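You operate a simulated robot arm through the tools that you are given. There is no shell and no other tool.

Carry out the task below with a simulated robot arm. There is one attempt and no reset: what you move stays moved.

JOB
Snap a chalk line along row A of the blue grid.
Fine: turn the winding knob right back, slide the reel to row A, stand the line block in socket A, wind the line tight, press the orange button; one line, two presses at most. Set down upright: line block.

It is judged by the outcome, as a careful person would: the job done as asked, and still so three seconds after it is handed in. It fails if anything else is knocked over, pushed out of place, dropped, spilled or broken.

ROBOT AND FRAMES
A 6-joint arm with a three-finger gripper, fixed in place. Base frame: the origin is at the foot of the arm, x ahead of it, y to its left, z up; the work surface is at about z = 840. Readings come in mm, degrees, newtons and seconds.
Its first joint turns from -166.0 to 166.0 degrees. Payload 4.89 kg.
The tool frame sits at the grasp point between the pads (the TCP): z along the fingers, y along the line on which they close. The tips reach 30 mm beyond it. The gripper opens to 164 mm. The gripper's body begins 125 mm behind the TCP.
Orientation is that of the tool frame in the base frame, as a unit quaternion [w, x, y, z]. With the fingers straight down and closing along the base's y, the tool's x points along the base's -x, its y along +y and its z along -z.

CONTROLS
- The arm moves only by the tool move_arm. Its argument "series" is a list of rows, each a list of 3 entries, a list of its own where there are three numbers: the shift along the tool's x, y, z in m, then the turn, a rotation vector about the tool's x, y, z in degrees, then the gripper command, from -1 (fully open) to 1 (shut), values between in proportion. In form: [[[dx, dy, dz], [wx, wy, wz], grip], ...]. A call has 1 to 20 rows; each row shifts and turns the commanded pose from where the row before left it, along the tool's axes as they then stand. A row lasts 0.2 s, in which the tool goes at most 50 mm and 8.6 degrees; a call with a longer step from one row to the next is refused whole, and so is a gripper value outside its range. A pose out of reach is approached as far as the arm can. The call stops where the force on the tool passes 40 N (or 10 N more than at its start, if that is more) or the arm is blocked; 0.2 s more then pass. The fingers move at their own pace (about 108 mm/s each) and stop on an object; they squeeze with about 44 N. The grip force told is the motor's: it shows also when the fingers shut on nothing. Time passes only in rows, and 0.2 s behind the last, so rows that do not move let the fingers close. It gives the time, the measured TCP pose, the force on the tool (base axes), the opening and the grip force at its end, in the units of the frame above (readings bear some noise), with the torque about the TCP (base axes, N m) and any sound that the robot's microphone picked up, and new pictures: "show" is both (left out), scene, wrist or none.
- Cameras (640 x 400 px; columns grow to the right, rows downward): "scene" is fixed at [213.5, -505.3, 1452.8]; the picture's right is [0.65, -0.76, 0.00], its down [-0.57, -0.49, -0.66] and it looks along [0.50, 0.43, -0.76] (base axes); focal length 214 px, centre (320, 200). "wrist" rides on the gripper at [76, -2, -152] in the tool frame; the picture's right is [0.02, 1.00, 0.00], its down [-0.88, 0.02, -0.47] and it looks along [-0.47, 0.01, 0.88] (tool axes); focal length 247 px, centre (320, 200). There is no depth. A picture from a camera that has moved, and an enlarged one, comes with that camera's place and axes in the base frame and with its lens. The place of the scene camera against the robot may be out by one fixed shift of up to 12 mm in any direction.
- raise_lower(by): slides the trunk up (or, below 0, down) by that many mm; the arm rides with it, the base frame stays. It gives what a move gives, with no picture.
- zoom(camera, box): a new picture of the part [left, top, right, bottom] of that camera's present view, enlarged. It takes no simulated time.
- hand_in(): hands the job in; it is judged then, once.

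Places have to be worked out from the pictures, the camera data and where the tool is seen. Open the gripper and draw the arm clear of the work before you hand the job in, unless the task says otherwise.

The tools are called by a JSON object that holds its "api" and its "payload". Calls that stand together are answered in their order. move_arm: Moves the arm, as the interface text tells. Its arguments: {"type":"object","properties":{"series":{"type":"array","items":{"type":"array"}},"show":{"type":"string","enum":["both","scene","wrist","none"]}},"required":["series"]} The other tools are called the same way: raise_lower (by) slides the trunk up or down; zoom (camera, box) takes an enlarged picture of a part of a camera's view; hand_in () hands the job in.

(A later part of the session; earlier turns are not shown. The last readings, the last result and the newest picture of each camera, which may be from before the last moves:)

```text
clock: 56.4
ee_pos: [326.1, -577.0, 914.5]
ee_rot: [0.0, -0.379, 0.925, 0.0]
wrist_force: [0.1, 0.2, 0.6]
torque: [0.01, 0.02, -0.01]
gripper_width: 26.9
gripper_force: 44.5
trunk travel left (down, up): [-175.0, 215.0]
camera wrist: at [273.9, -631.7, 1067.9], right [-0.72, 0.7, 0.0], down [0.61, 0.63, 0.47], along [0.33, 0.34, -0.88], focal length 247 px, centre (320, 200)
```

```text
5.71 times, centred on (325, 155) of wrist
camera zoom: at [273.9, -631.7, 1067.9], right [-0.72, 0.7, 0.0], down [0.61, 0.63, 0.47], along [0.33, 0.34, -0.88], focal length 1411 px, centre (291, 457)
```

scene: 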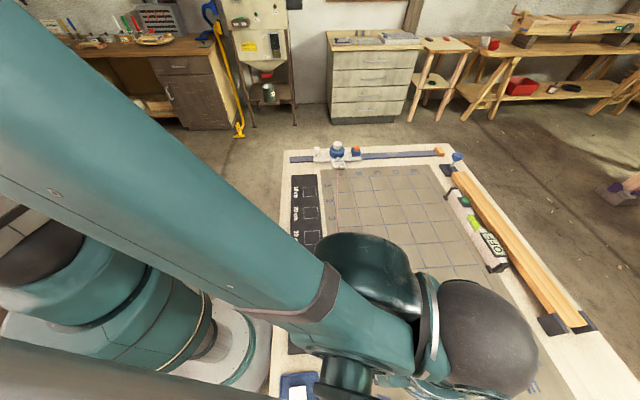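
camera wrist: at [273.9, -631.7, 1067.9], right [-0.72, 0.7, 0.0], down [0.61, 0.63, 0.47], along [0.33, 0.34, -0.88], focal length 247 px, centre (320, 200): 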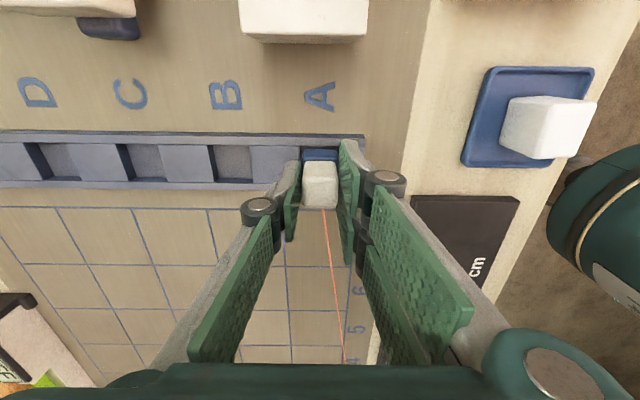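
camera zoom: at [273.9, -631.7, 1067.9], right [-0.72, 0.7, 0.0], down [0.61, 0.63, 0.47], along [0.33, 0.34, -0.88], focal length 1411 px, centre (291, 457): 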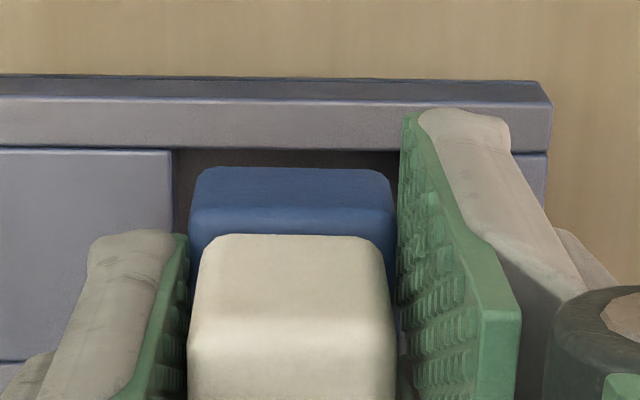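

The base bottom is right at the rim and nearly centred. I nudge by (−1.0, −0.4) mm and lower in small steps into the socket.

{"api": "move_arm", "payload": {"series": [[[-0.001, -0.0004, 0], [0, 0, 0], 1], [[0, 0, 0.003], [0, 0, 0], 1], [[0, 0, 0.003], [0, 0, 0], 1], [[0, 0, 0.003], [0, 0, 0], 1], [[0, 0, 0], [0, 0, 0], 1]], "show": "wrist"}}

{"api": "zoom", "payload": {"camera": "wrist", "box": [280, 120, 370, 190]}}

```text
clock: 57.6
ee_pos: [327.6, -576.0, 906.6]
ee_rot: [0.0, -0.378, 0.926, 0.0]
wrist_force: [-0.4, 0.7, -0.3]
torque: [-0.01, -0.01, -0.02]
gripper_width: 27.0
gripper_force: 44.4
trunk travel left (down, up): [-175.0, 215.0]
camera wrist: at [275.8, -630.4, 1060.0], right [-0.72, 0.7, 0.0], down [0.61, 0.63, 0.47], along [0.33, 0.34, -0.88], focal length 247 px, centre (320, 200)
```

wrist: 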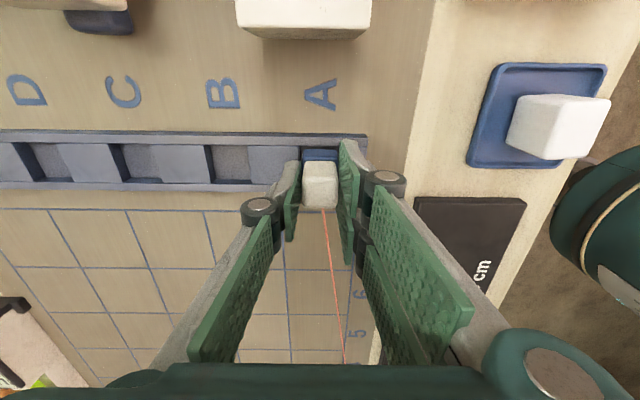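

```text
5.71 times, centred on (325, 155) of wrist
camera zoom: at [275.8, -630.4, 1060.0], right [-0.72, 0.7, 0.0], down [0.61, 0.63, 0.47], along [0.33, 0.34, -0.88], focal length 1411 px, centre (291, 457)
```

zoom: 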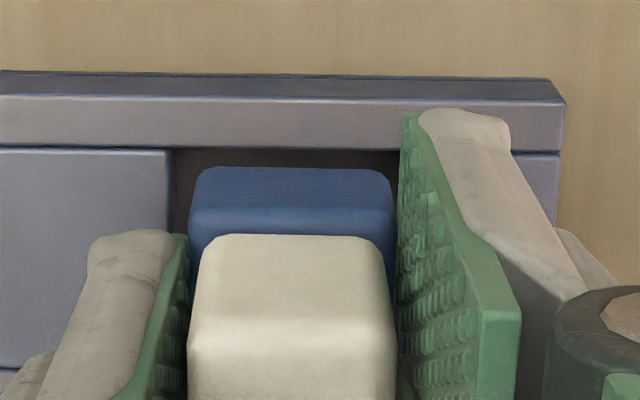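

No contact yet and the base is inside the rim. I lower further in 1.5–2 mm steps until the floor is felt.

{"api": "move_arm", "payload": {"series": [[[0, 0, 0.002], [0, 0, 0], 1], [[0, 0, 0.0015], [0, 0, 0], 1], [[0, 0, 0], [0, 0, 0], 1]], "show": "none"}}

```text
clock: 58.4
ee_pos: [329.6, -576.9, 903.1]
ee_rot: [-0.001, -0.378, 0.926, 0.0]
wrist_force: [-0.3, 0.3, 0.7]
torque: [0.02, -0.02, 0.0]
gripper_width: 27.2
gripper_force: 44.2
trunk travel left (down, up): [-175.0, 215.0]
```

{"api": "move_arm", "payload": {"series": [[[0, 0, 0.001], [0, 0, 0], 1], [[0, 0, 0.001], [0, 0, 0], 1], [[0, 0, 0], [0, 0, 0], 1]], "show": "none"}}

```text
clock: 59.2
ee_pos: [329.3, -577.9, 902.2]
ee_rot: [0.0, -0.379, 0.925, 0.0]
wrist_force: [-0.3, 0.3, -0.3]
torque: [0.03, 0.01, 0.0]
gripper_width: 27.1
gripper_force: 44.2
trunk travel left (down, up): [-175.0, 215.0]
```

Still no contact at TCP z≈902, so I continue in 1 mm steps.

{"api": "move_arm", "payload": {"series": [[[0, 0, 0.001], [0, 0, 0], 1], [[0, 0, 0.001], [0, 0, 0], 1], [[0, 0, 0], [0, 0, 0], 1]], "show": "none"}}

{"api": "move_arm", "payload": {"series": [[[0, 0, 0.001], [0, 0, 0], 1], [[0, 0, 0], [0, 0, 0], 1]], "show": "none"}}

```text
clock: 60.0
ee_pos: [329.5, -575.2, 897.9]
ee_rot: [0.0, -0.379, 0.926, -0.001]
wrist_force: [-0.3, 0.2, 0.1]
torque: [0.05, 0.05, -0.01]
gripper_width: 27.2
gripper_force: 44.1
trunk travel left (down, up): [-175.0, 215.0]
```

```text
clock: 60.6
ee_pos: [328.1, -576.2, 899.4]
ee_rot: [0.0, -0.38, 0.925, 0.001]
wrist_force: [3.3, 5.1, -0.6]
torque: [0.2, -0.18, 0.06]
gripper_width: 27.2
gripper_force: 44.3
trunk travel left (down, up): [-175.0, 215.0]
```

A small lateral force (about 6 N toward +e2) has appeared. I look before going further.

{"api": "zoom", "payload": {"camera": "wrist", "box": [270, 110, 380, 220]}}

```text
3.64 times, centred on (325, 165) of wrist
camera zoom: at [276.4, -630.6, 1051.5], right [-0.72, 0.7, 0.0], down [0.61, 0.63, 0.47], along [0.33, 0.34, -0.88], focal length 898 px, centre (302, 327)
```

zoom: 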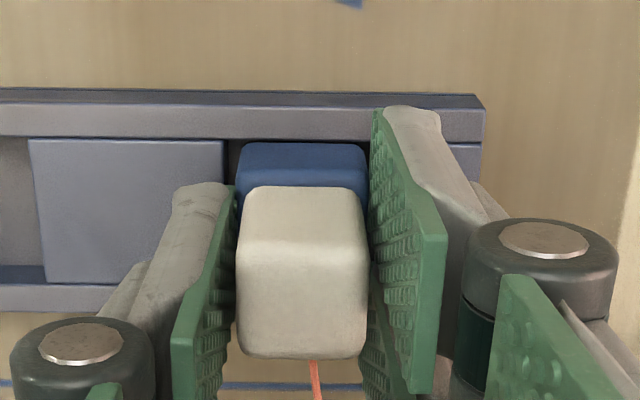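

{"api": "move_arm", "payload": {"series": [[[0, 0, 0], [0, 0, 0], 1], [[0, 0, 0], [0, 0, 0], 1]], "show": "none"}}

```text
clock: 61.2
ee_pos: [329.0, -575.6, 898.2]
ee_rot: [0.001, -0.378, 0.926, 0.0]
wrist_force: [4.8, 6.6, -2.5]
torque: [0.31, -0.25, 0.09]
gripper_width: 27.1
gripper_force: 43.8
trunk travel left (down, up): [-175.0, 215.0]
```

{"api": "move_arm", "payload": {"series": [[[0, 0, -0.001], [0, 0, 0], 1], [[0, 0, 0], [0, 0, 0], 1]], "show": "both"}}

{"api": "zoom", "payload": {"camera": "scene", "box": [280, 130, 400, 250]}}

{"api": "zoom", "payload": {"camera": "wrist", "box": [270, 110, 380, 220]}}

```text
clock: 61.8
ee_pos: [329.0, -577.7, 898.6]
ee_rot: [0.0, -0.379, 0.925, 0.0]
wrist_force: [4.3, 4.0, -1.9]
torque: [0.28, -0.17, 0.06]
gripper_width: 27.2
gripper_force: 43.4
trunk travel left (down, up): [-175.0, 215.0]
camera wrist: at [276.7, -630.8, 1052.4], right [-0.72, 0.7, 0.0], down [0.61, 0.63, 0.47], along [0.33, 0.34, -0.88], focal length 247 px, centre (320, 200)
```

scene: 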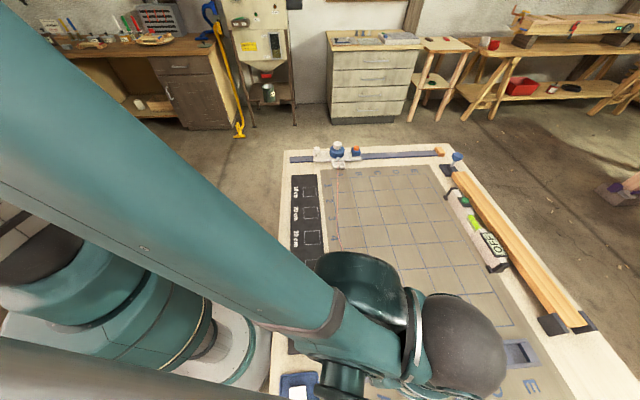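
wrist: 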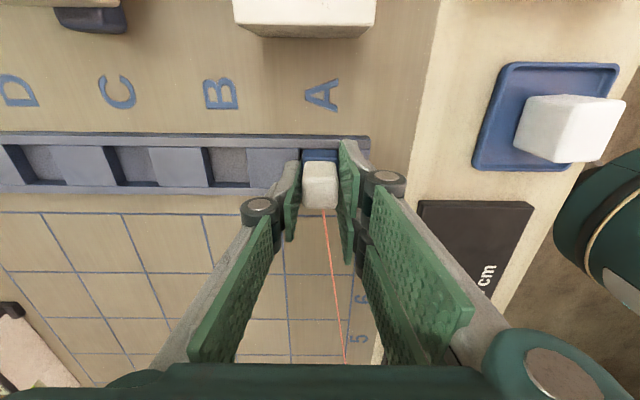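

```text
3.33 times, centred on (340, 190) of scene
camera zoom: at [213.5, -505.3, 1452.8], right [0.65, -0.76, 0.0], down [-0.57, -0.49, -0.66], along [0.5, 0.43, -0.76], focal length 715 px, centre (253, 233)
```

zoom: 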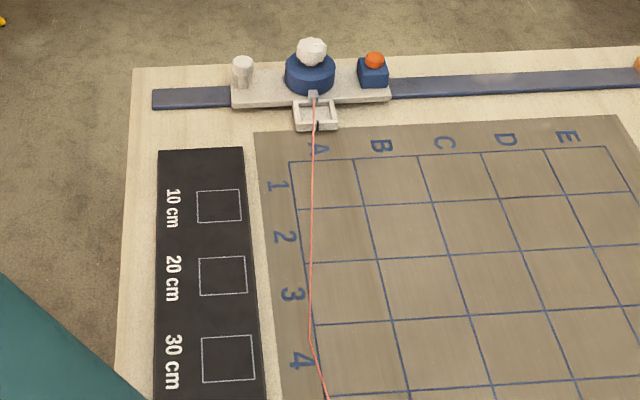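

```text
3.64 times, centred on (325, 165) of wrist
camera zoom: at [276.7, -630.8, 1052.4], right [-0.72, 0.7, 0.0], down [0.61, 0.63, 0.47], along [0.33, 0.34, -0.88], focal length 898 px, centre (302, 327)
```

zoom: 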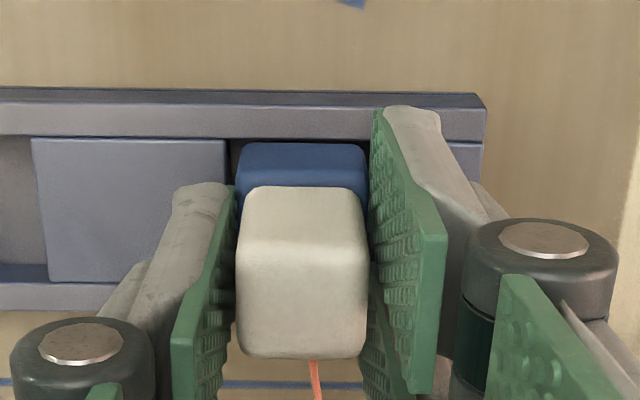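

The line is slack and no force comes from it, so the small side force should be the base touching the front lip. I shift 1 mm toward +e2 to test.

{"api": "move_arm", "payload": {"series": [[[-0.001, 0, 0], [0, 0, 0], 1], [[0, 0, 0], [0, 0, 0], 1]], "show": "none"}}

```text
clock: 62.4
ee_pos: [329.4, -575.1, 899.1]
ee_rot: [0.0, -0.378, 0.926, 0.0]
wrist_force: [0.2, 0.4, -0.9]
torque: [0.02, -0.01, -0.03]
gripper_width: 27.2
gripper_force: 43.6
trunk travel left (down, up): [-175.0, 215.0]
```

The force vanished, so the front lip was touching. I move another 1.5 mm toward the socket centre and lower until the floor is felt.

{"api": "move_arm", "payload": {"series": [[[-0.0015, 0, 0], [0, 0, 0], 1], [[0, 0, 0.001], [0, 0, 0], 1], [[0, 0, 0.001], [0, 0, 0], 1], [[0, 0, 0], [0, 0, 0], 1]], "show": "none"}}

```text
clock: 63.4
ee_pos: [330.5, -575.4, 896.6]
ee_rot: [-0.001, -0.378, 0.926, 0.0]
wrist_force: [0.0, -0.1, -0.1]
torque: [0.0, 0.03, -0.01]
gripper_width: 27.2
gripper_force: 43.6
trunk travel left (down, up): [-175.0, 215.0]
```

{"api": "move_arm", "payload": {"series": [[[0, 0, 0.001], [0, 0, 0], 1], [[0, 0, 0.001], [0, 0, 0], 1], [[0, 0, 0], [0, 0, 0], 1]], "show": "wrist"}}

{"api": "zoom", "payload": {"camera": "wrist", "box": [270, 110, 380, 220]}}

```text
clock: 64.2
ee_pos: [329.1, -574.9, 895.2]
ee_rot: [0.0, -0.379, 0.925, 0.0]
wrist_force: [0.5, -0.7, -1.3]
torque: [0.0, 0.0, -0.03]
gripper_width: 27.3
gripper_force: 44.4
trunk travel left (down, up): [-175.0, 215.0]
camera wrist: at [277.2, -628.7, 1048.7], right [-0.72, 0.7, 0.0], down [0.61, 0.63, 0.47], along [0.33, 0.34, -0.88], focal length 247 px, centre (320, 200)
```

wrist: 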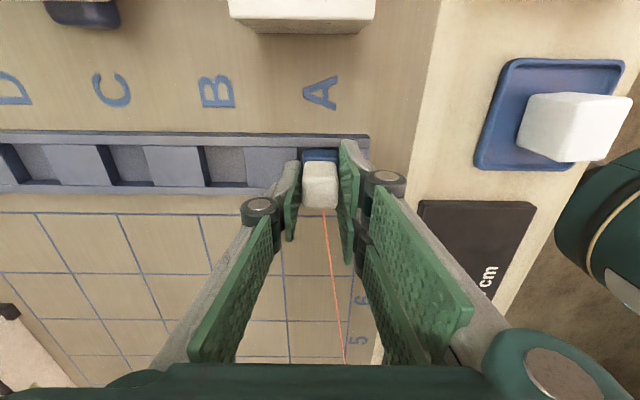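

```text
3.64 times, centred on (325, 165) of wrist
camera zoom: at [277.2, -628.7, 1048.7], right [-0.72, 0.7, 0.0], down [0.61, 0.63, 0.47], along [0.33, 0.34, -0.88], focal length 898 px, centre (302, 327)
```

zoom: 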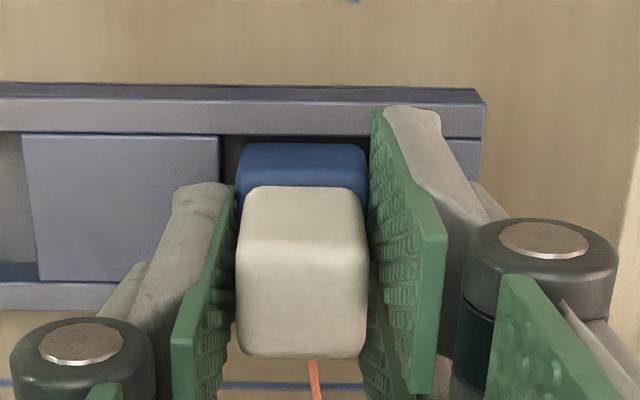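

Still free at TCP z≈895, centred sideways. I keep lowering in 1 mm steps.

{"api": "move_arm", "payload": {"series": [[[0, 0, 0.001], [0, 0, 0], 1], [[0, 0, 0.001], [0, 0, 0], 1], [[0, 0, 0], [0, 0, 0], 1]], "show": "none"}}

{"api": "move_arm", "payload": {"series": [[[0, 0, 0.001], [0, 0, 0], 1], [[0, 0, 0], [0, 0, 0], 1]], "show": "none"}}

```text
clock: 65.0
ee_pos: [331.3, -574.5, 893.7]
ee_rot: [0.001, -0.378, 0.926, 0.0]
wrist_force: [0.2, -0.4, -0.8]
torque: [0.01, 0.03, 0.06]
gripper_width: 27.1
gripper_force: 43.5
trunk travel left (down, up): [-175.0, 215.0]
```

```text
clock: 65.6
ee_pos: [330.9, -574.6, 892.4]
ee_rot: [0.001, -0.379, 0.925, 0.001]
wrist_force: [-1.0, -0.4, -0.3]
torque: [0.0, -0.01, -0.02]
gripper_width: 27.2
gripper_force: 44.2
trunk travel left (down, up): [-175.0, 215.0]
```

{"api": "move_arm", "payload": {"series": [[[0, 0, 0.001], [0, 0, 0], 1], [[0, 0, 0], [0, 0, 0], 1]], "show": "none"}}

{"api": "move_arm", "payload": {"series": [[[0, 0, 0.001], [0, 0, 0], 1], [[0, 0, 0], [0, 0, 0], 1]], "show": "none"}}

{"api": "move_arm", "payload": {"series": [[[0, 0, 0.001], [0, 0, 0], 1], [[0, 0, 0], [0, 0, 0], 1]], "show": "wrist"}}

{"api": "zoom", "payload": {"camera": "wrist", "box": [270, 110, 380, 220]}}

```text
clock: 66.2
ee_pos: [329.4, -575.0, 892.3]
ee_rot: [0.0, -0.378, 0.926, 0.0]
wrist_force: [-0.5, 0.0, 0.2]
torque: [-0.03, -0.01, -0.02]
gripper_width: 27.0
gripper_force: 43.9
trunk travel left (down, up): [-175.0, 215.0]
```

```text
clock: 66.8
ee_pos: [329.7, -575.2, 889.5]
ee_rot: [0.0, -0.378, 0.926, 0.0]
wrist_force: [-0.6, -0.2, 0.1]
torque: [-0.03, 0.04, -0.03]
gripper_width: 26.8
gripper_force: 44.0
trunk travel left (down, up): [-175.0, 215.0]
```

```text
clock: 67.4
ee_pos: [329.9, -574.8, 888.5]
ee_rot: [0.0, -0.379, 0.925, 0.0]
wrist_force: [0.6, 0.9, -0.8]
torque: [0.0, 0.03, -0.02]
gripper_width: 27.3
gripper_force: 43.9
trunk travel left (down, up): [-175.0, 215.0]
camera wrist: at [277.4, -629.2, 1041.9], right [-0.72, 0.7, 0.0], down [0.61, 0.63, 0.47], along [0.33, 0.34, -0.88], focal length 247 px, centre (320, 200)
```

wrist: 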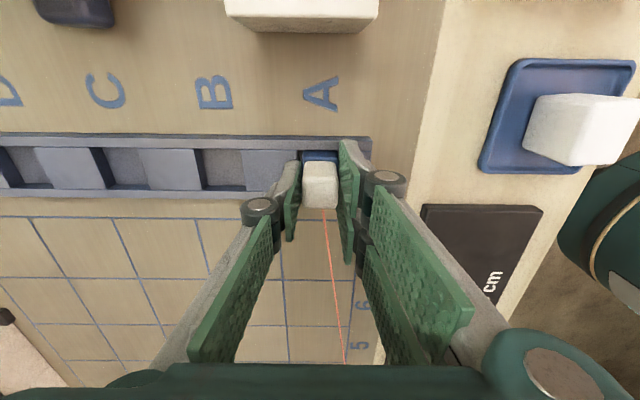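

```text
3.64 times, centred on (325, 165) of wrist
camera zoom: at [277.4, -629.2, 1041.9], right [-0.72, 0.7, 0.0], down [0.61, 0.63, 0.47], along [0.33, 0.34, -0.88], focal length 898 px, centre (302, 327)
```

zoom: 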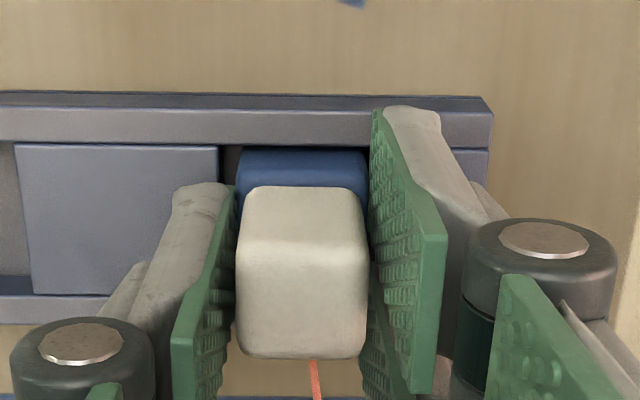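

The base is now well down inside the rim. I continue in smaller steps, since the finger tips are still about 5 mm above the strip.

{"api": "move_arm", "payload": {"series": [[[0, 0, 0.0008], [0, 0, 0], 1], [[0, 0, 0], [0, 0, 0], 1]], "show": "none"}}

{"api": "move_arm", "payload": {"series": [[[0, 0, 0.0008], [0, 0, 0], 1], [[0, 0, 0], [0, 0, 0], 1]], "show": "none"}}

```text
clock: 68.0
ee_pos: [330.2, -574.1, 888.0]
ee_rot: [-0.001, -0.38, 0.925, -0.001]
wrist_force: [1.3, -2.3, 15.5]
torque: [0.02, -0.15, -0.04]
gripper_width: 26.9
gripper_force: 44.4
trunk travel left (down, up): [-175.0, 215.0]
```

```text
clock: 68.6
ee_pos: [330.7, -574.1, 886.9]
ee_rot: [0.0, -0.378, 0.926, -0.001]
wrist_force: [5.5, -1.3, 31.1]
torque: [-0.05, -0.21, 0.05]
gripper_width: 27.2
gripper_force: 44.5
trunk travel left (down, up): [-175.0, 215.0]
```

The floor is reached (31 N upward at TCP z≈887). I ease off about 1 mm to unload and open the gripper.

{"api": "move_arm", "payload": {"series": [[[0, 0, -0.0014], [0, 0, 0], 1], [[0, 0, 0], [0, 0, 0], 1]], "show": "none"}}

{"api": "move_arm", "payload": {"series": [[[0, 0, 0], [0, 0, 0], 0.6], [[0, 0, 0], [0, 0, 0], 0.42], [[0, 0, 0], [0, 0, 0], 0.42], [[0, 0, 0], [0, 0, 0], 0.42]], "show": "wrist"}}

{"api": "zoom", "payload": {"camera": "wrist", "box": [260, 110, 380, 230]}}

```text
clock: 69.2
ee_pos: [330.8, -574.7, 888.7]
ee_rot: [0.0, -0.379, 0.926, 0.0]
wrist_force: [-1.1, -0.1, -1.1]
torque: [-0.01, -0.02, -0.03]
gripper_width: 26.9
gripper_force: 43.9
trunk travel left (down, up): [-175.0, 215.0]
```

```text
clock: 70.2
ee_pos: [330.9, -575.8, 889.7]
ee_rot: [0.0, -0.379, 0.925, 0.0]
wrist_force: [-0.1, 0.0, 0.1]
torque: [0.01, 0.0, -0.03]
gripper_width: 47.3
gripper_force: 0.1
trunk travel left (down, up): [-175.0, 215.0]
camera wrist: at [277.3, -629.5, 1041.8], right [-0.72, 0.7, 0.0], down [0.61, 0.63, 0.47], along [0.33, 0.34, -0.88], focal length 247 px, centre (320, 200)
```

wrist: 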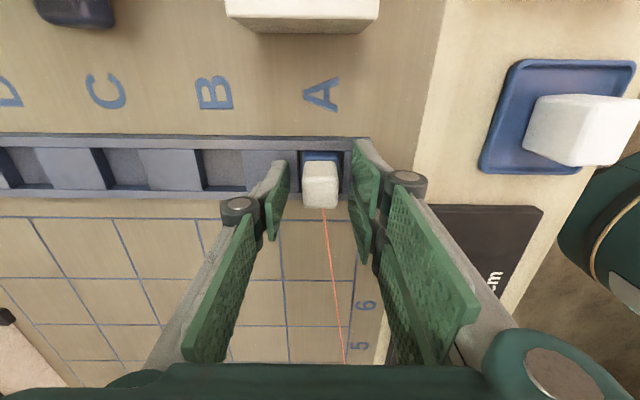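

```text
3.33 times, centred on (320, 170) of wrist
camera zoom: at [277.3, -629.5, 1041.8], right [-0.72, 0.7, 0.0], down [0.61, 0.63, 0.47], along [0.33, 0.34, -0.88], focal length 823 px, centre (320, 300)
```

zoom: 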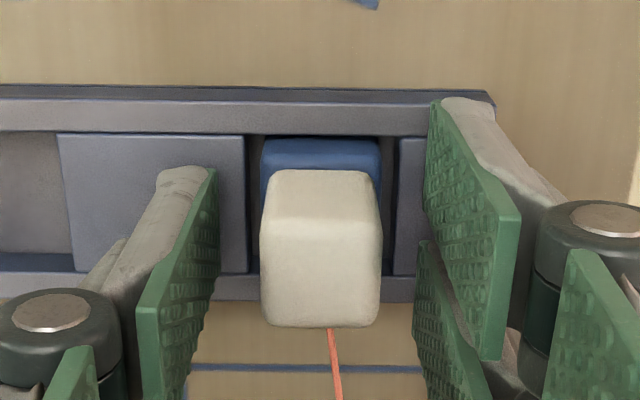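

The line block stands upright and centred in socket A, free of the fingers. I lift straight up and then return over the reel for the winding.

{"api": "move_arm", "payload": {"series": [[[0, 0, -0.02], [0, 0, 0], 0.42], [[0, 0, -0.03], [0, 0, 0], 0.42], [[0, 0, -0.03], [0, 0, 0], 0.42], [[0, 0, -0.035], [0, 0, 0], 0.42], [[0, 0, 0], [0, 0, 0], 0.42]], "show": "wrist"}}

{"api": "zoom", "payload": {"camera": "wrist", "box": [240, 100, 400, 240]}}

```text
clock: 71.4
ee_pos: [329.1, -574.5, 1002.9]
ee_rot: [0.0, -0.378, 0.926, 0.0]
wrist_force: [0.5, -0.7, 0.5]
torque: [-0.03, -0.03, 0.0]
gripper_width: 47.6
gripper_force: 0.1
trunk travel left (down, up): [-175.0, 215.0]
camera wrist: at [276.3, -628.4, 1156.3], right [-0.72, 0.7, 0.0], down [0.61, 0.63, 0.47], along [0.33, 0.34, -0.88], focal length 247 px, centre (320, 200)
```

wrist: 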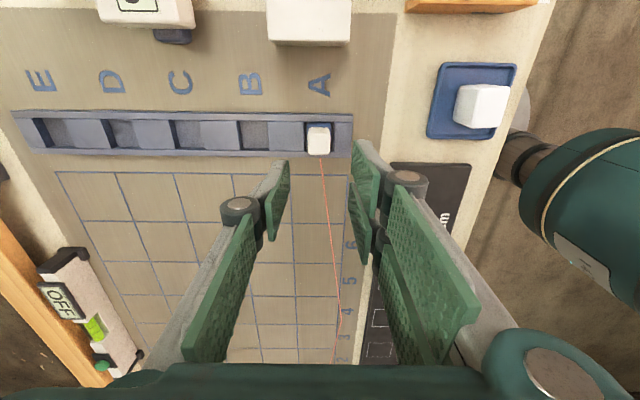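

```text
2.86 times, centred on (320, 170) of wrist
camera zoom: at [276.3, -628.4, 1156.3], right [-0.72, 0.7, 0.0], down [0.61, 0.63, 0.47], along [0.33, 0.34, -0.88], focal length 706 px, centre (320, 286)
```

zoom: 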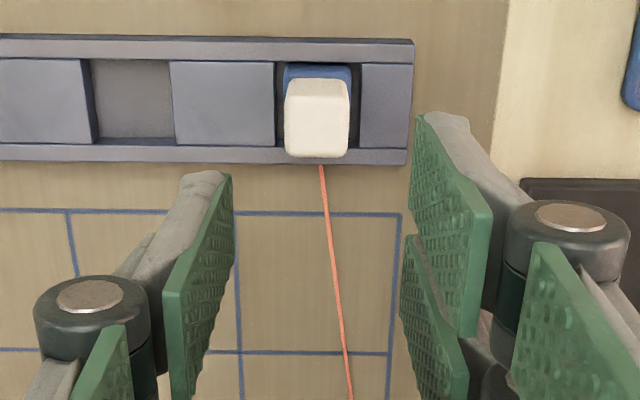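

The block stands cleanly in socket A with the line slack. I travel back over the winding knob, expected near (853, -51).

{"api": "move_arm", "payload": {"series": [[[-0.025, 0.0003, 0], [0, 0, 0], 0.42], [[-0.0455, 0.0003, 0], [0, 0, 0], 0.42], [[-0.0455, 0.0003, 0], [0, 0, 0], 0.42], [[-0.0455, 0.0003, 0], [0, 0, 0], 0.42], [[-0.0455, 0.0003, 0], [0, 0, 0], 0.42], [[-0.0455, 0.0003, 0], [0, 0, 0], 0.42], [[-0.0455, 0.0003, 0], [0, 0, 0], 0.42], [[-0.0455, 0.0003, 0], [0, 0, 0], 0.42], [[-0.0455, 0.0003, 0], [0, 0, 0], 0.42], [[-0.0455, 0.0003, 0], [0, 0, 0], 0.42], [[-0.0455, 0.0003, 0], [0, 0, 0], 0.42], [[-0.0455, 0.0003, 0], [0, 0, 0], 0.42], [[-0.0455, 0.0003, 0], [0, 0, 0], 0.42], [[-0.0455, 0.0003, 0], [0, 0, 0], 0.42], [[-0.0455, 0.0003, 0], [0, 0, 0], 0.42], [[-0.0455, 0.0003, 0], [0, 0, 0], 0.42], [[-0.033, 0.0003, 0], [0, 0, 0], 0.42], [[0, 0, 0], [0, 0, 0], 0.42]], "show": "both"}}

{"api": "zoom", "payload": {"camera": "wrist", "box": [240, 60, 400, 230]}}

{"api": "zoom", "payload": {"camera": "scene", "box": [280, 130, 460, 400]}}

```text
clock: 75.2
ee_pos: [855.2, -45.7, 1002.1]
ee_rot: [-0.001, -0.38, 0.925, 0.0]
wrist_force: [0.2, -0.1, -1.0]
torque: [-0.03, 0.07, -0.01]
gripper_width: 47.3
gripper_force: 0.0
trunk travel left (down, up): [-175.0, 215.0]
camera wrist: at [801.5, -101.0, 1155.6], right [-0.72, 0.7, 0.0], down [0.61, 0.63, 0.47], along [0.33, 0.34, -0.88], focal length 247 px, centre (320, 200)
```

scene: 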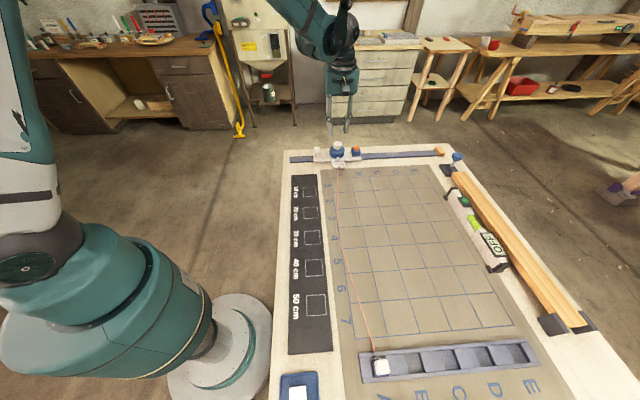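
wrist: 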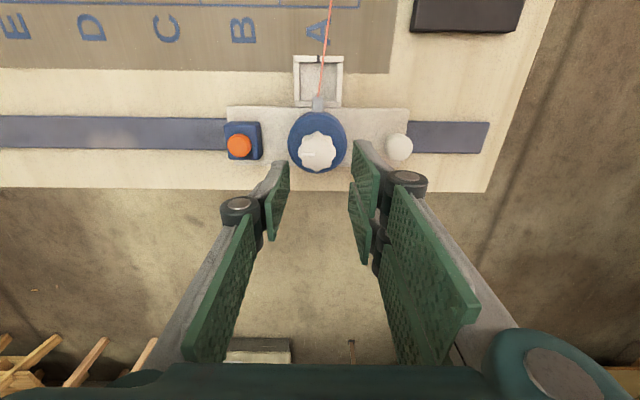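

```text
2.35 times, centred on (320, 145) of wrist
camera zoom: at [801.5, -101.0, 1155.6], right [-0.72, 0.7, 0.0], down [0.61, 0.63, 0.47], along [0.33, 0.34, -0.88], focal length 581 px, centre (320, 329)
```

zoom: 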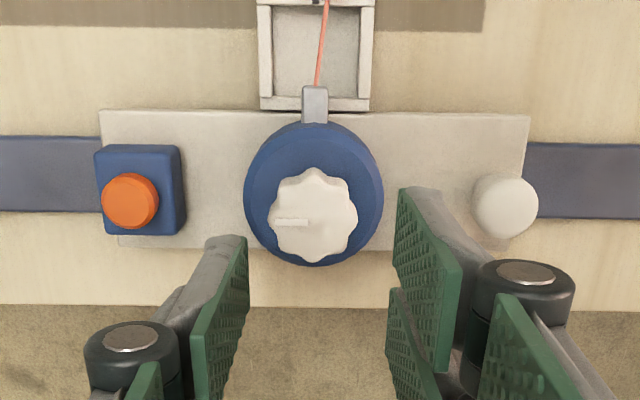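

```text
1.48 times, centred on (370, 265) of scene
camera zoom: at [213.5, -505.3, 1452.8], right [0.65, -0.76, 0.0], down [-0.57, -0.49, -0.66], along [0.5, 0.43, -0.76], focal length 318 px, centre (246, 104)
```

zoom: 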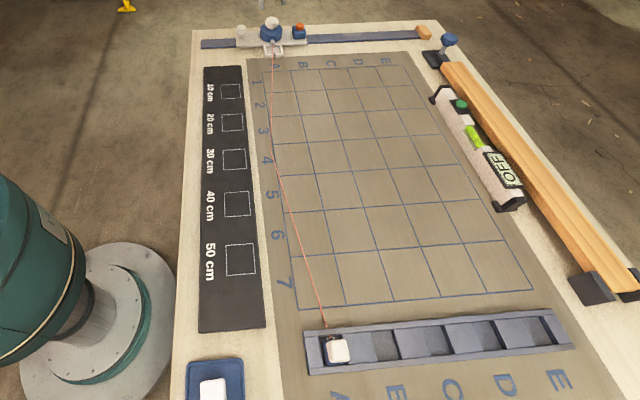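

The line is out and slack from the reel to the block in socket A. I centre over the knob and turn the wrist counter-clockwise first, so there is a long clockwise stroke for winding.

{"api": "move_arm", "payload": {"series": [[[-0.0032, -0.0027, 0.02], [0, 0, 0], 0.42], [[0, 0, 0.02], [0, 0, -8.4], 0.42], [[0, 0, 0], [0, 0, -8.4], 0.42], [[0, 0, 0], [0, 0, -8.4], 0.42], [[0, 0, 0], [0, 0, -8.4], 0.42], [[0, 0, 0], [0, 0, -8.4], 0.42], [[0, 0, 0], [0, 0, -8.4], 0.42], [[0, 0, 0], [0, 0, -8.4], 0.42], [[0, 0, 0], [0, 0, -8.4], 0.42], [[0, 0, 0], [0, 0, -8.4], 0.42], [[0, 0, 0], [0, 0, -8.4], 0.42], [[0, 0, 0], [0, 0, -8.4], 0.42], [[0, 0, 0], [0, 0, 0], 0.42]], "show": "wrist"}}

{"api": "zoom", "payload": {"camera": "wrist", "box": [240, 80, 400, 230]}}

```text
clock: 78.0
ee_pos: [859.5, -52.0, 964.1]
ee_rot: [-0.001, 0.93, -0.367, 0.0]
wrist_force: [0.5, -1.1, 0.1]
torque: [-0.01, 0.03, 0.02]
gripper_width: 47.7
gripper_force: 0.1
trunk travel left (down, up): [-175.0, 215.0]
camera wrist: at [917.0, -102.4, 1117.0], right [-0.67, -0.75, 0.0], down [-0.66, 0.59, 0.47], along [-0.35, 0.31, -0.88], focal length 247 px, centre (320, 200)
```

wrist: 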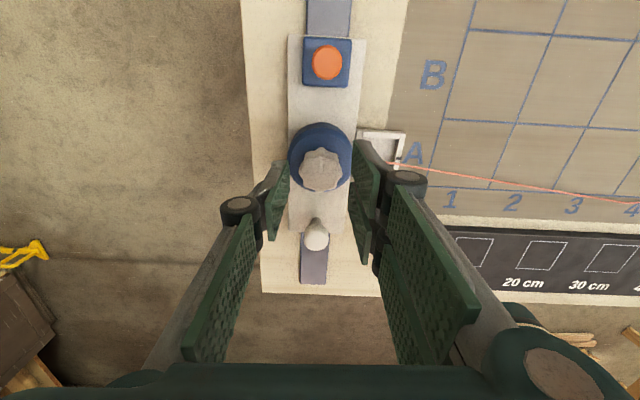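

```text
2.67 times, centred on (320, 155) of wrist
camera zoom: at [917.0, -102.4, 1117.0], right [-0.67, -0.75, 0.0], down [-0.66, 0.59, 0.47], along [-0.35, 0.31, -0.88], focal length 659 px, centre (320, 320)
```

zoom: 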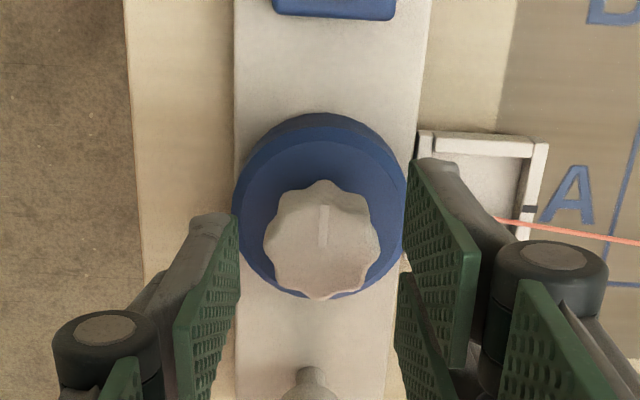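

The knob shows up about 6 mm in −tool x from the TCP. I shift to centre and lower partway to re-check.

{"api": "move_arm", "payload": {"series": [[[-0.006, 0.0006, 0.01], [0, 0, 0], 0.42], [[0, 0, 0.014], [0, 0, 0], 0.42], [[0, 0, 0], [0, 0, 0], 0.42], [[0, 0, 0], [0, 0, 0], 0.42]], "show": "wrist"}}

{"api": "zoom", "payload": {"camera": "wrist", "box": [240, 100, 400, 230]}}

```text
clock: 79.0
ee_pos: [854.7, -47.9, 940.4]
ee_rot: [0.0, 0.93, -0.368, -0.001]
wrist_force: [1.3, -0.4, -0.6]
torque: [0.01, 0.0, 0.02]
gripper_width: 47.4
gripper_force: 0.1
trunk travel left (down, up): [-175.0, 215.0]
camera wrist: at [911.9, -99.2, 1093.9], right [-0.67, -0.75, 0.0], down [-0.66, 0.59, 0.47], along [-0.35, 0.32, -0.88], focal length 247 px, centre (320, 200)
```

wrist: 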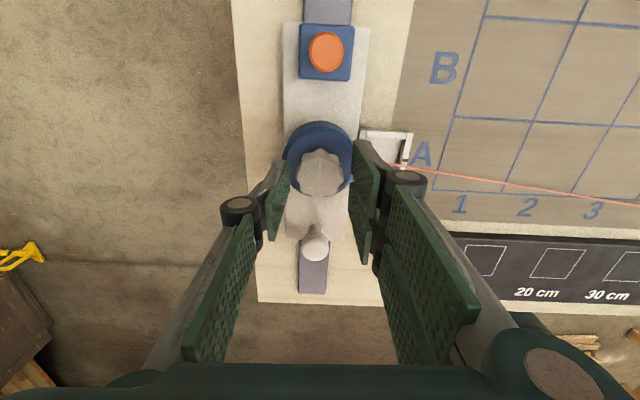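

```text
3.08 times, centred on (320, 165) of wrist
camera zoom: at [911.9, -99.2, 1093.9], right [-0.67, -0.75, 0.0], down [-0.66, 0.59, 0.47], along [-0.35, 0.32, -0.88], focal length 760 px, centre (320, 308)
```

zoom: 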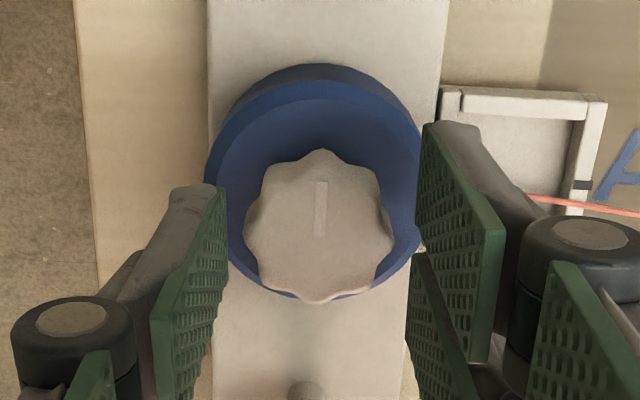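

Nearly centred now; I correct by +1.3 mm in x, lower to the grip height, and close on the knob.

{"api": "move_arm", "payload": {"series": [[[0.0012, -0.0004, 0.007], [0, 0, 0], 0.42], [[0, 0, 0.0075], [0, 0, 0], 0.42], [[0, 0, 0], [0, 0, 0], 0.42], [[0, 0, 0], [0, 0, 0], 1], [[0, 0, 0], [0, 0, 0], 1], [[0, 0, 0], [0, 0, 0], 1]], "show": "wrist"}}

{"api": "zoom", "payload": {"camera": "wrist", "box": [240, 100, 400, 230]}}

```text
clock: 80.4
ee_pos: [855.0, -47.3, 927.1]
ee_rot: [0.0, 0.93, -0.367, 0.0]
wrist_force: [10.2, 9.1, 4.9]
torque: [0.2, -0.22, 0.02]
gripper_width: 34.4
gripper_force: 45.1
trunk travel left (down, up): [-175.0, 215.0]
camera wrist: at [912.0, -98.7, 1079.2], right [-0.67, -0.75, 0.0], down [-0.66, 0.59, 0.47], along [-0.35, 0.32, -0.88], focal length 247 px, centre (320, 200)
```

wrist: 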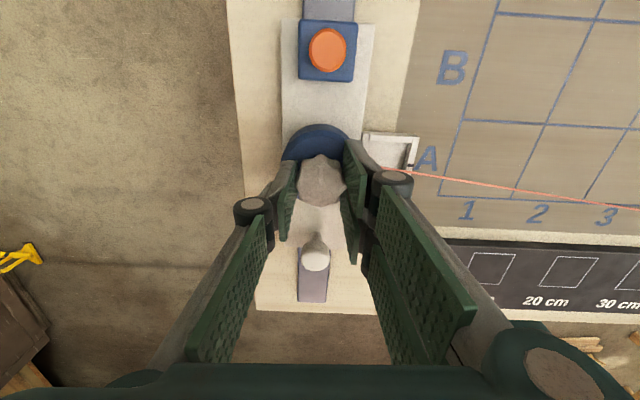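

```text
3.08 times, centred on (320, 165) of wrist
camera zoom: at [912.0, -98.7, 1079.2], right [-0.67, -0.75, 0.0], down [-0.66, 0.59, 0.47], along [-0.35, 0.32, -0.88], focal length 760 px, centre (320, 308)
```

zoom: 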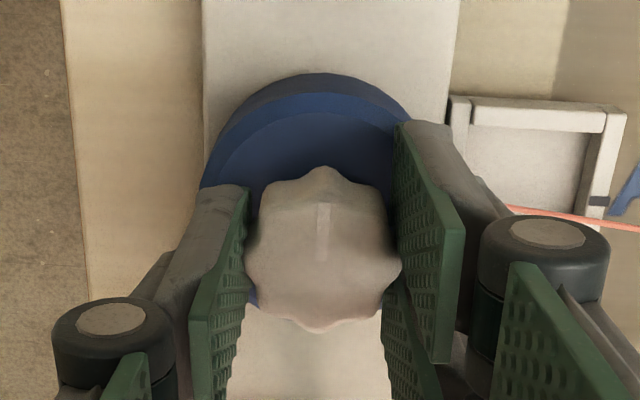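

The knob is gripped and centred. I relieve the small side force and begin winding clockwise, watching torque and pointer.

{"api": "move_arm", "payload": {"series": [[[0, -0.0006, 0], [0, 0, 0], 1], [[0, 0, 0], [0, 0, 8], 1], [[0, 0, 0], [0, 0, 8], 1], [[0, 0, 0], [0, 0, 8], 1], [[0, 0, 0], [0, 0, 8], 1], [[0, 0, 0], [0, 0, 8], 1], [[0, 0, 0], [0, 0, 0], 1]], "show": "both"}}

{"api": "zoom", "payload": {"camera": "wrist", "box": [240, 100, 400, 230]}}

{"api": "zoom", "payload": {"camera": "scene", "box": [280, 130, 460, 400]}}

```text
clock: 82.0
ee_pos: [855.6, -47.8, 926.6]
ee_rot: [0.0, 0.749, -0.663, 0.0]
wrist_force: [11.1, 9.2, 27.5]
torque: [0.12, -0.35, 0.01]
gripper_width: 34.4
gripper_force: 44.9
trunk travel left (down, up): [-175.0, 215.0]
camera wrist: at [866.3, -122.5, 1079.1], right [-0.99, -0.14, 0.0], down [-0.12, 0.87, 0.47], along [-0.07, 0.47, -0.88], focal length 247 px, centre (320, 200)
```

scene: 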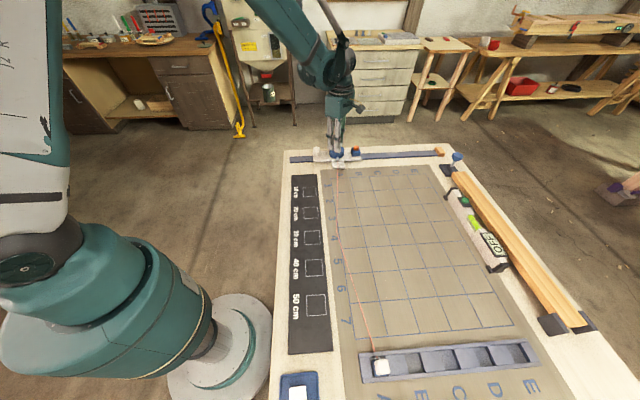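
wrist: 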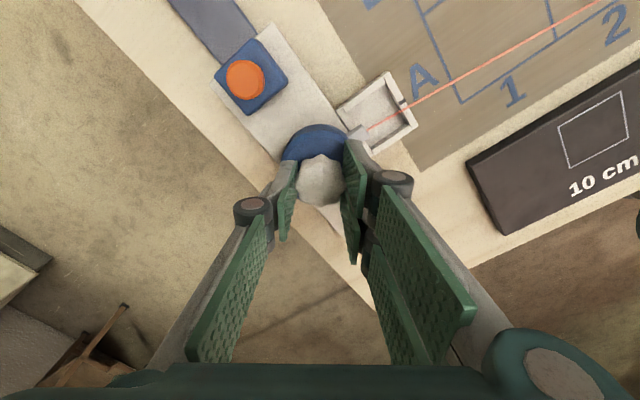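

```text
3.08 times, centred on (320, 165) of wrist
camera zoom: at [866.3, -122.5, 1079.1], right [-0.99, -0.14, 0.0], down [-0.12, 0.87, 0.47], along [-0.07, 0.47, -0.88], focal length 760 px, centre (320, 308)
```

zoom: 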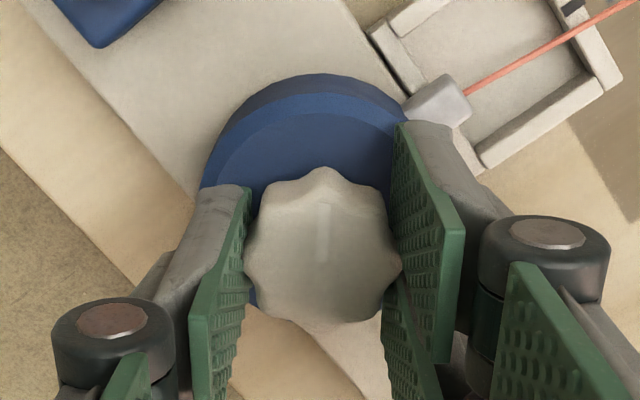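

```text
1.48 times, centred on (370, 265) of scene
camera zoom: at [213.5, -505.3, 1452.8], right [0.65, -0.76, 0.0], down [-0.57, -0.49, -0.66], along [0.5, 0.43, -0.76], focal length 318 px, centre (246, 104)
```

zoom: 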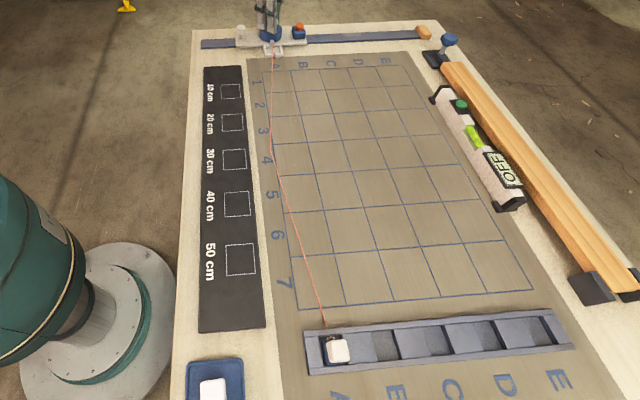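

The knob has wound 40° clockwise with the pointer following, and the line is still slack. I relieve the built-up vertical strain slightly and continue.

{"api": "move_arm", "payload": {"series": [[[0, -0.0005, -0.0013], [0, 0, 0], 1], [[0, 0, 0], [0, 0, 8], 1], [[0, 0, 0], [0, 0, 8], 1], [[0, 0, 0], [0, 0, 8], 1], [[0, 0, 0], [0, 0, 0], 1]], "show": "none"}}

```text
clock: 83.2
ee_pos: [856.8, -49.4, 925.2]
ee_rot: [-0.001, -0.594, 0.805, -0.002]
wrist_force: [4.4, 7.8, -13.6]
torque: [0.41, -0.15, -0.01]
gripper_width: 34.3
gripper_force: 44.9
trunk travel left (down, up): [-175.0, 215.0]
```

{"api": "move_arm", "payload": {"series": [[[0, 0, 0.0004], [0, 0, 8], 1], [[0, 0, 0], [0, 0, 8], 1], [[0, 0, 0], [0, 0, 8], 1], [[0, 0, 0], [0, 0, 8], 1], [[0, 0, 0], [0, 0, 0], 1]], "show": "both"}}

{"api": "zoom", "payload": {"camera": "wrist", "box": [240, 100, 400, 230]}}

{"api": "zoom", "payload": {"camera": "scene", "box": [280, 130, 460, 400]}}

```text
clock: 84.4
ee_pos: [856.0, -48.5, 926.8]
ee_rot: [-0.001, -0.349, 0.937, 0.0]
wrist_force: [3.6, 3.0, -12.3]
torque: [-0.16, 0.1, -0.05]
gripper_width: 34.1
gripper_force: 45.0
trunk travel left (down, up): [-175.0, 215.0]
camera wrist: at [800.3, -98.8, 1079.1], right [-0.67, 0.74, 0.0], down [0.65, 0.59, 0.47], along [0.35, 0.32, -0.88], focal length 247 px, centre (320, 200)
```

scene: 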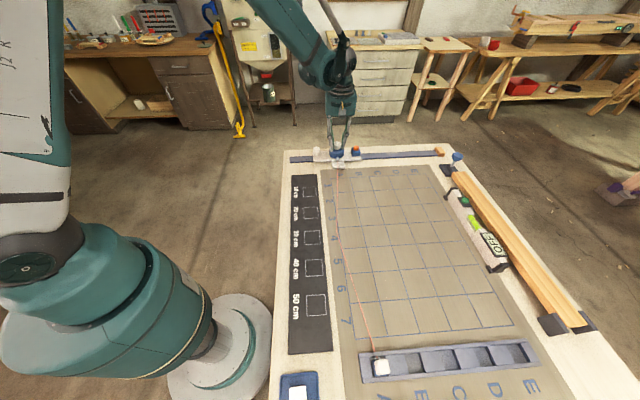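
wrist: 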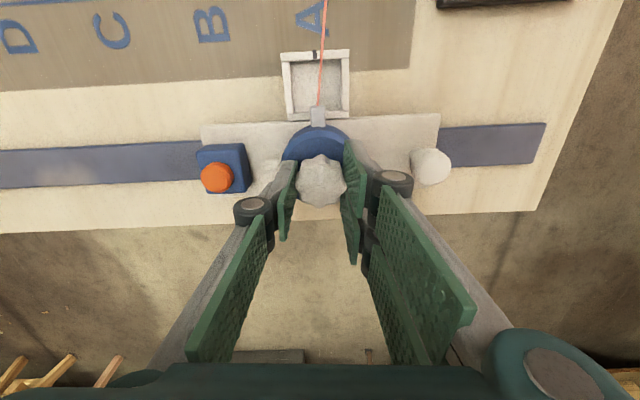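

```text
3.08 times, centred on (320, 165) of wrist
camera zoom: at [800.3, -98.8, 1079.1], right [-0.67, 0.74, 0.0], down [0.65, 0.59, 0.47], along [0.35, 0.32, -0.88], focal length 760 px, centre (320, 308)
```

zoom: 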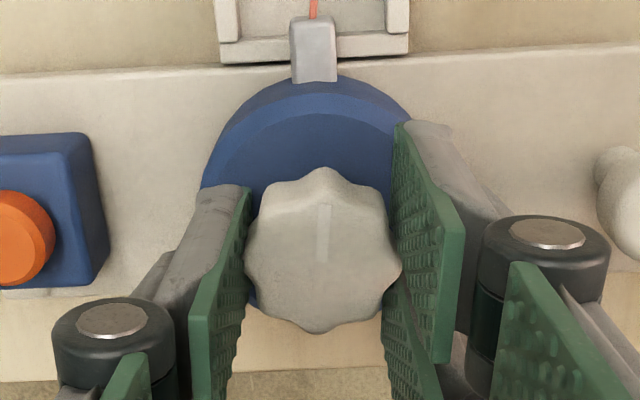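

```text
1.48 times, centred on (370, 265) of scene
camera zoom: at [213.5, -505.3, 1452.8], right [0.65, -0.76, 0.0], down [-0.57, -0.49, -0.66], along [0.5, 0.43, -0.76], focal length 318 px, centre (246, 104)
```

zoom: 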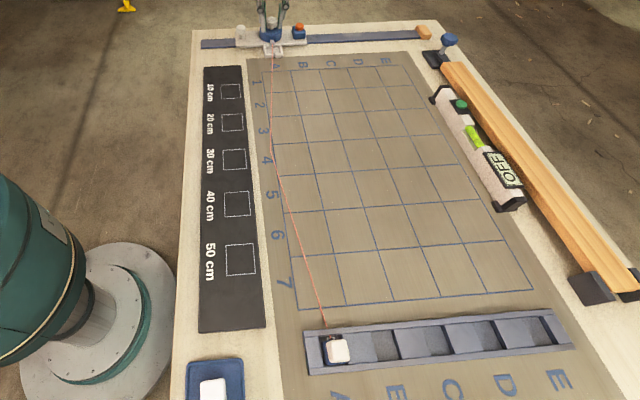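

The knob has wound 96° and the pointer still follows. The line is not yet straight, so I keep winding.

{"api": "move_arm", "payload": {"series": [[[0, 0, 0.0004], [0, 0, 8], 1], [[0, 0, 0], [0, 0, 8], 1], [[0, 0, 0], [0, 0, 8], 1], [[0, 0, 0], [0, 0, 8], 1], [[0, 0, 0], [0, 0, 8], 1], [[0, 0, 0], [0, 0, 0], 1]], "show": "both"}}

{"api": "zoom", "payload": {"camera": "wrist", "box": [240, 100, 400, 230]}}

{"api": "zoom", "payload": {"camera": "scene", "box": [280, 130, 460, 400]}}

```text
clock: 85.8
ee_pos: [856.4, -49.5, 926.3]
ee_rot: [0.0, -0.009, 1.0, 0.001]
wrist_force: [5.2, 2.5, 5.8]
torque: [0.06, 0.27, 0.02]
gripper_width: 34.2
gripper_force: 45.1
trunk travel left (down, up): [-175.0, 215.0]
camera wrist: at [780.4, -51.1, 1079.0], right [-0.04, 1.0, 0.0], down [0.88, 0.03, 0.47], along [0.47, 0.02, -0.88], focal length 247 px, centre (320, 200)
```

scene: 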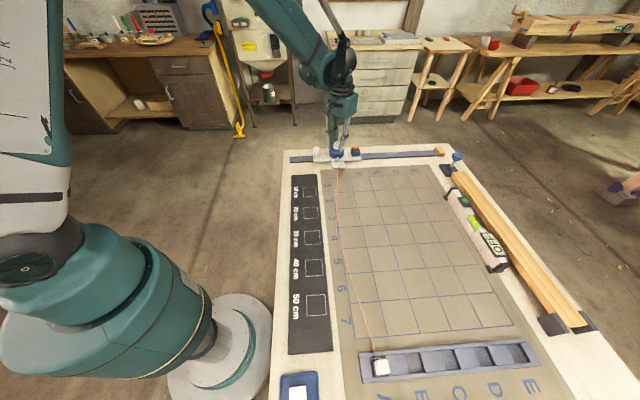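
wrist: 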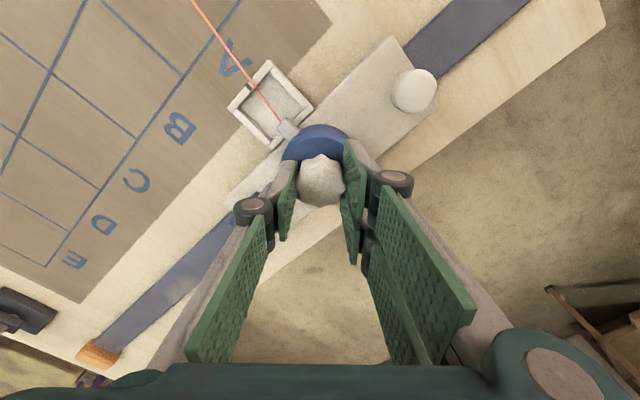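

```text
3.08 times, centred on (320, 165) of wrist
camera zoom: at [780.4, -51.1, 1079.0], right [-0.04, 1.0, 0.0], down [0.88, 0.03, 0.47], along [0.47, 0.02, -0.88], focal length 760 px, centre (320, 308)
```

zoom: 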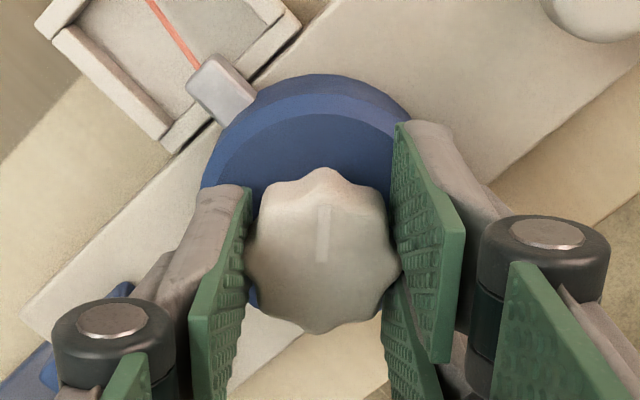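

```text
1.48 times, centred on (370, 265) of scene
camera zoom: at [213.5, -505.3, 1452.8], right [0.65, -0.76, 0.0], down [-0.57, -0.49, -0.66], along [0.5, 0.43, -0.76], focal length 318 px, centre (246, 104)
```

zoom: 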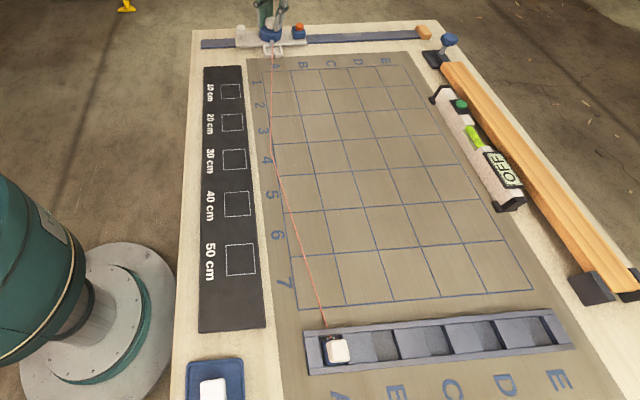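

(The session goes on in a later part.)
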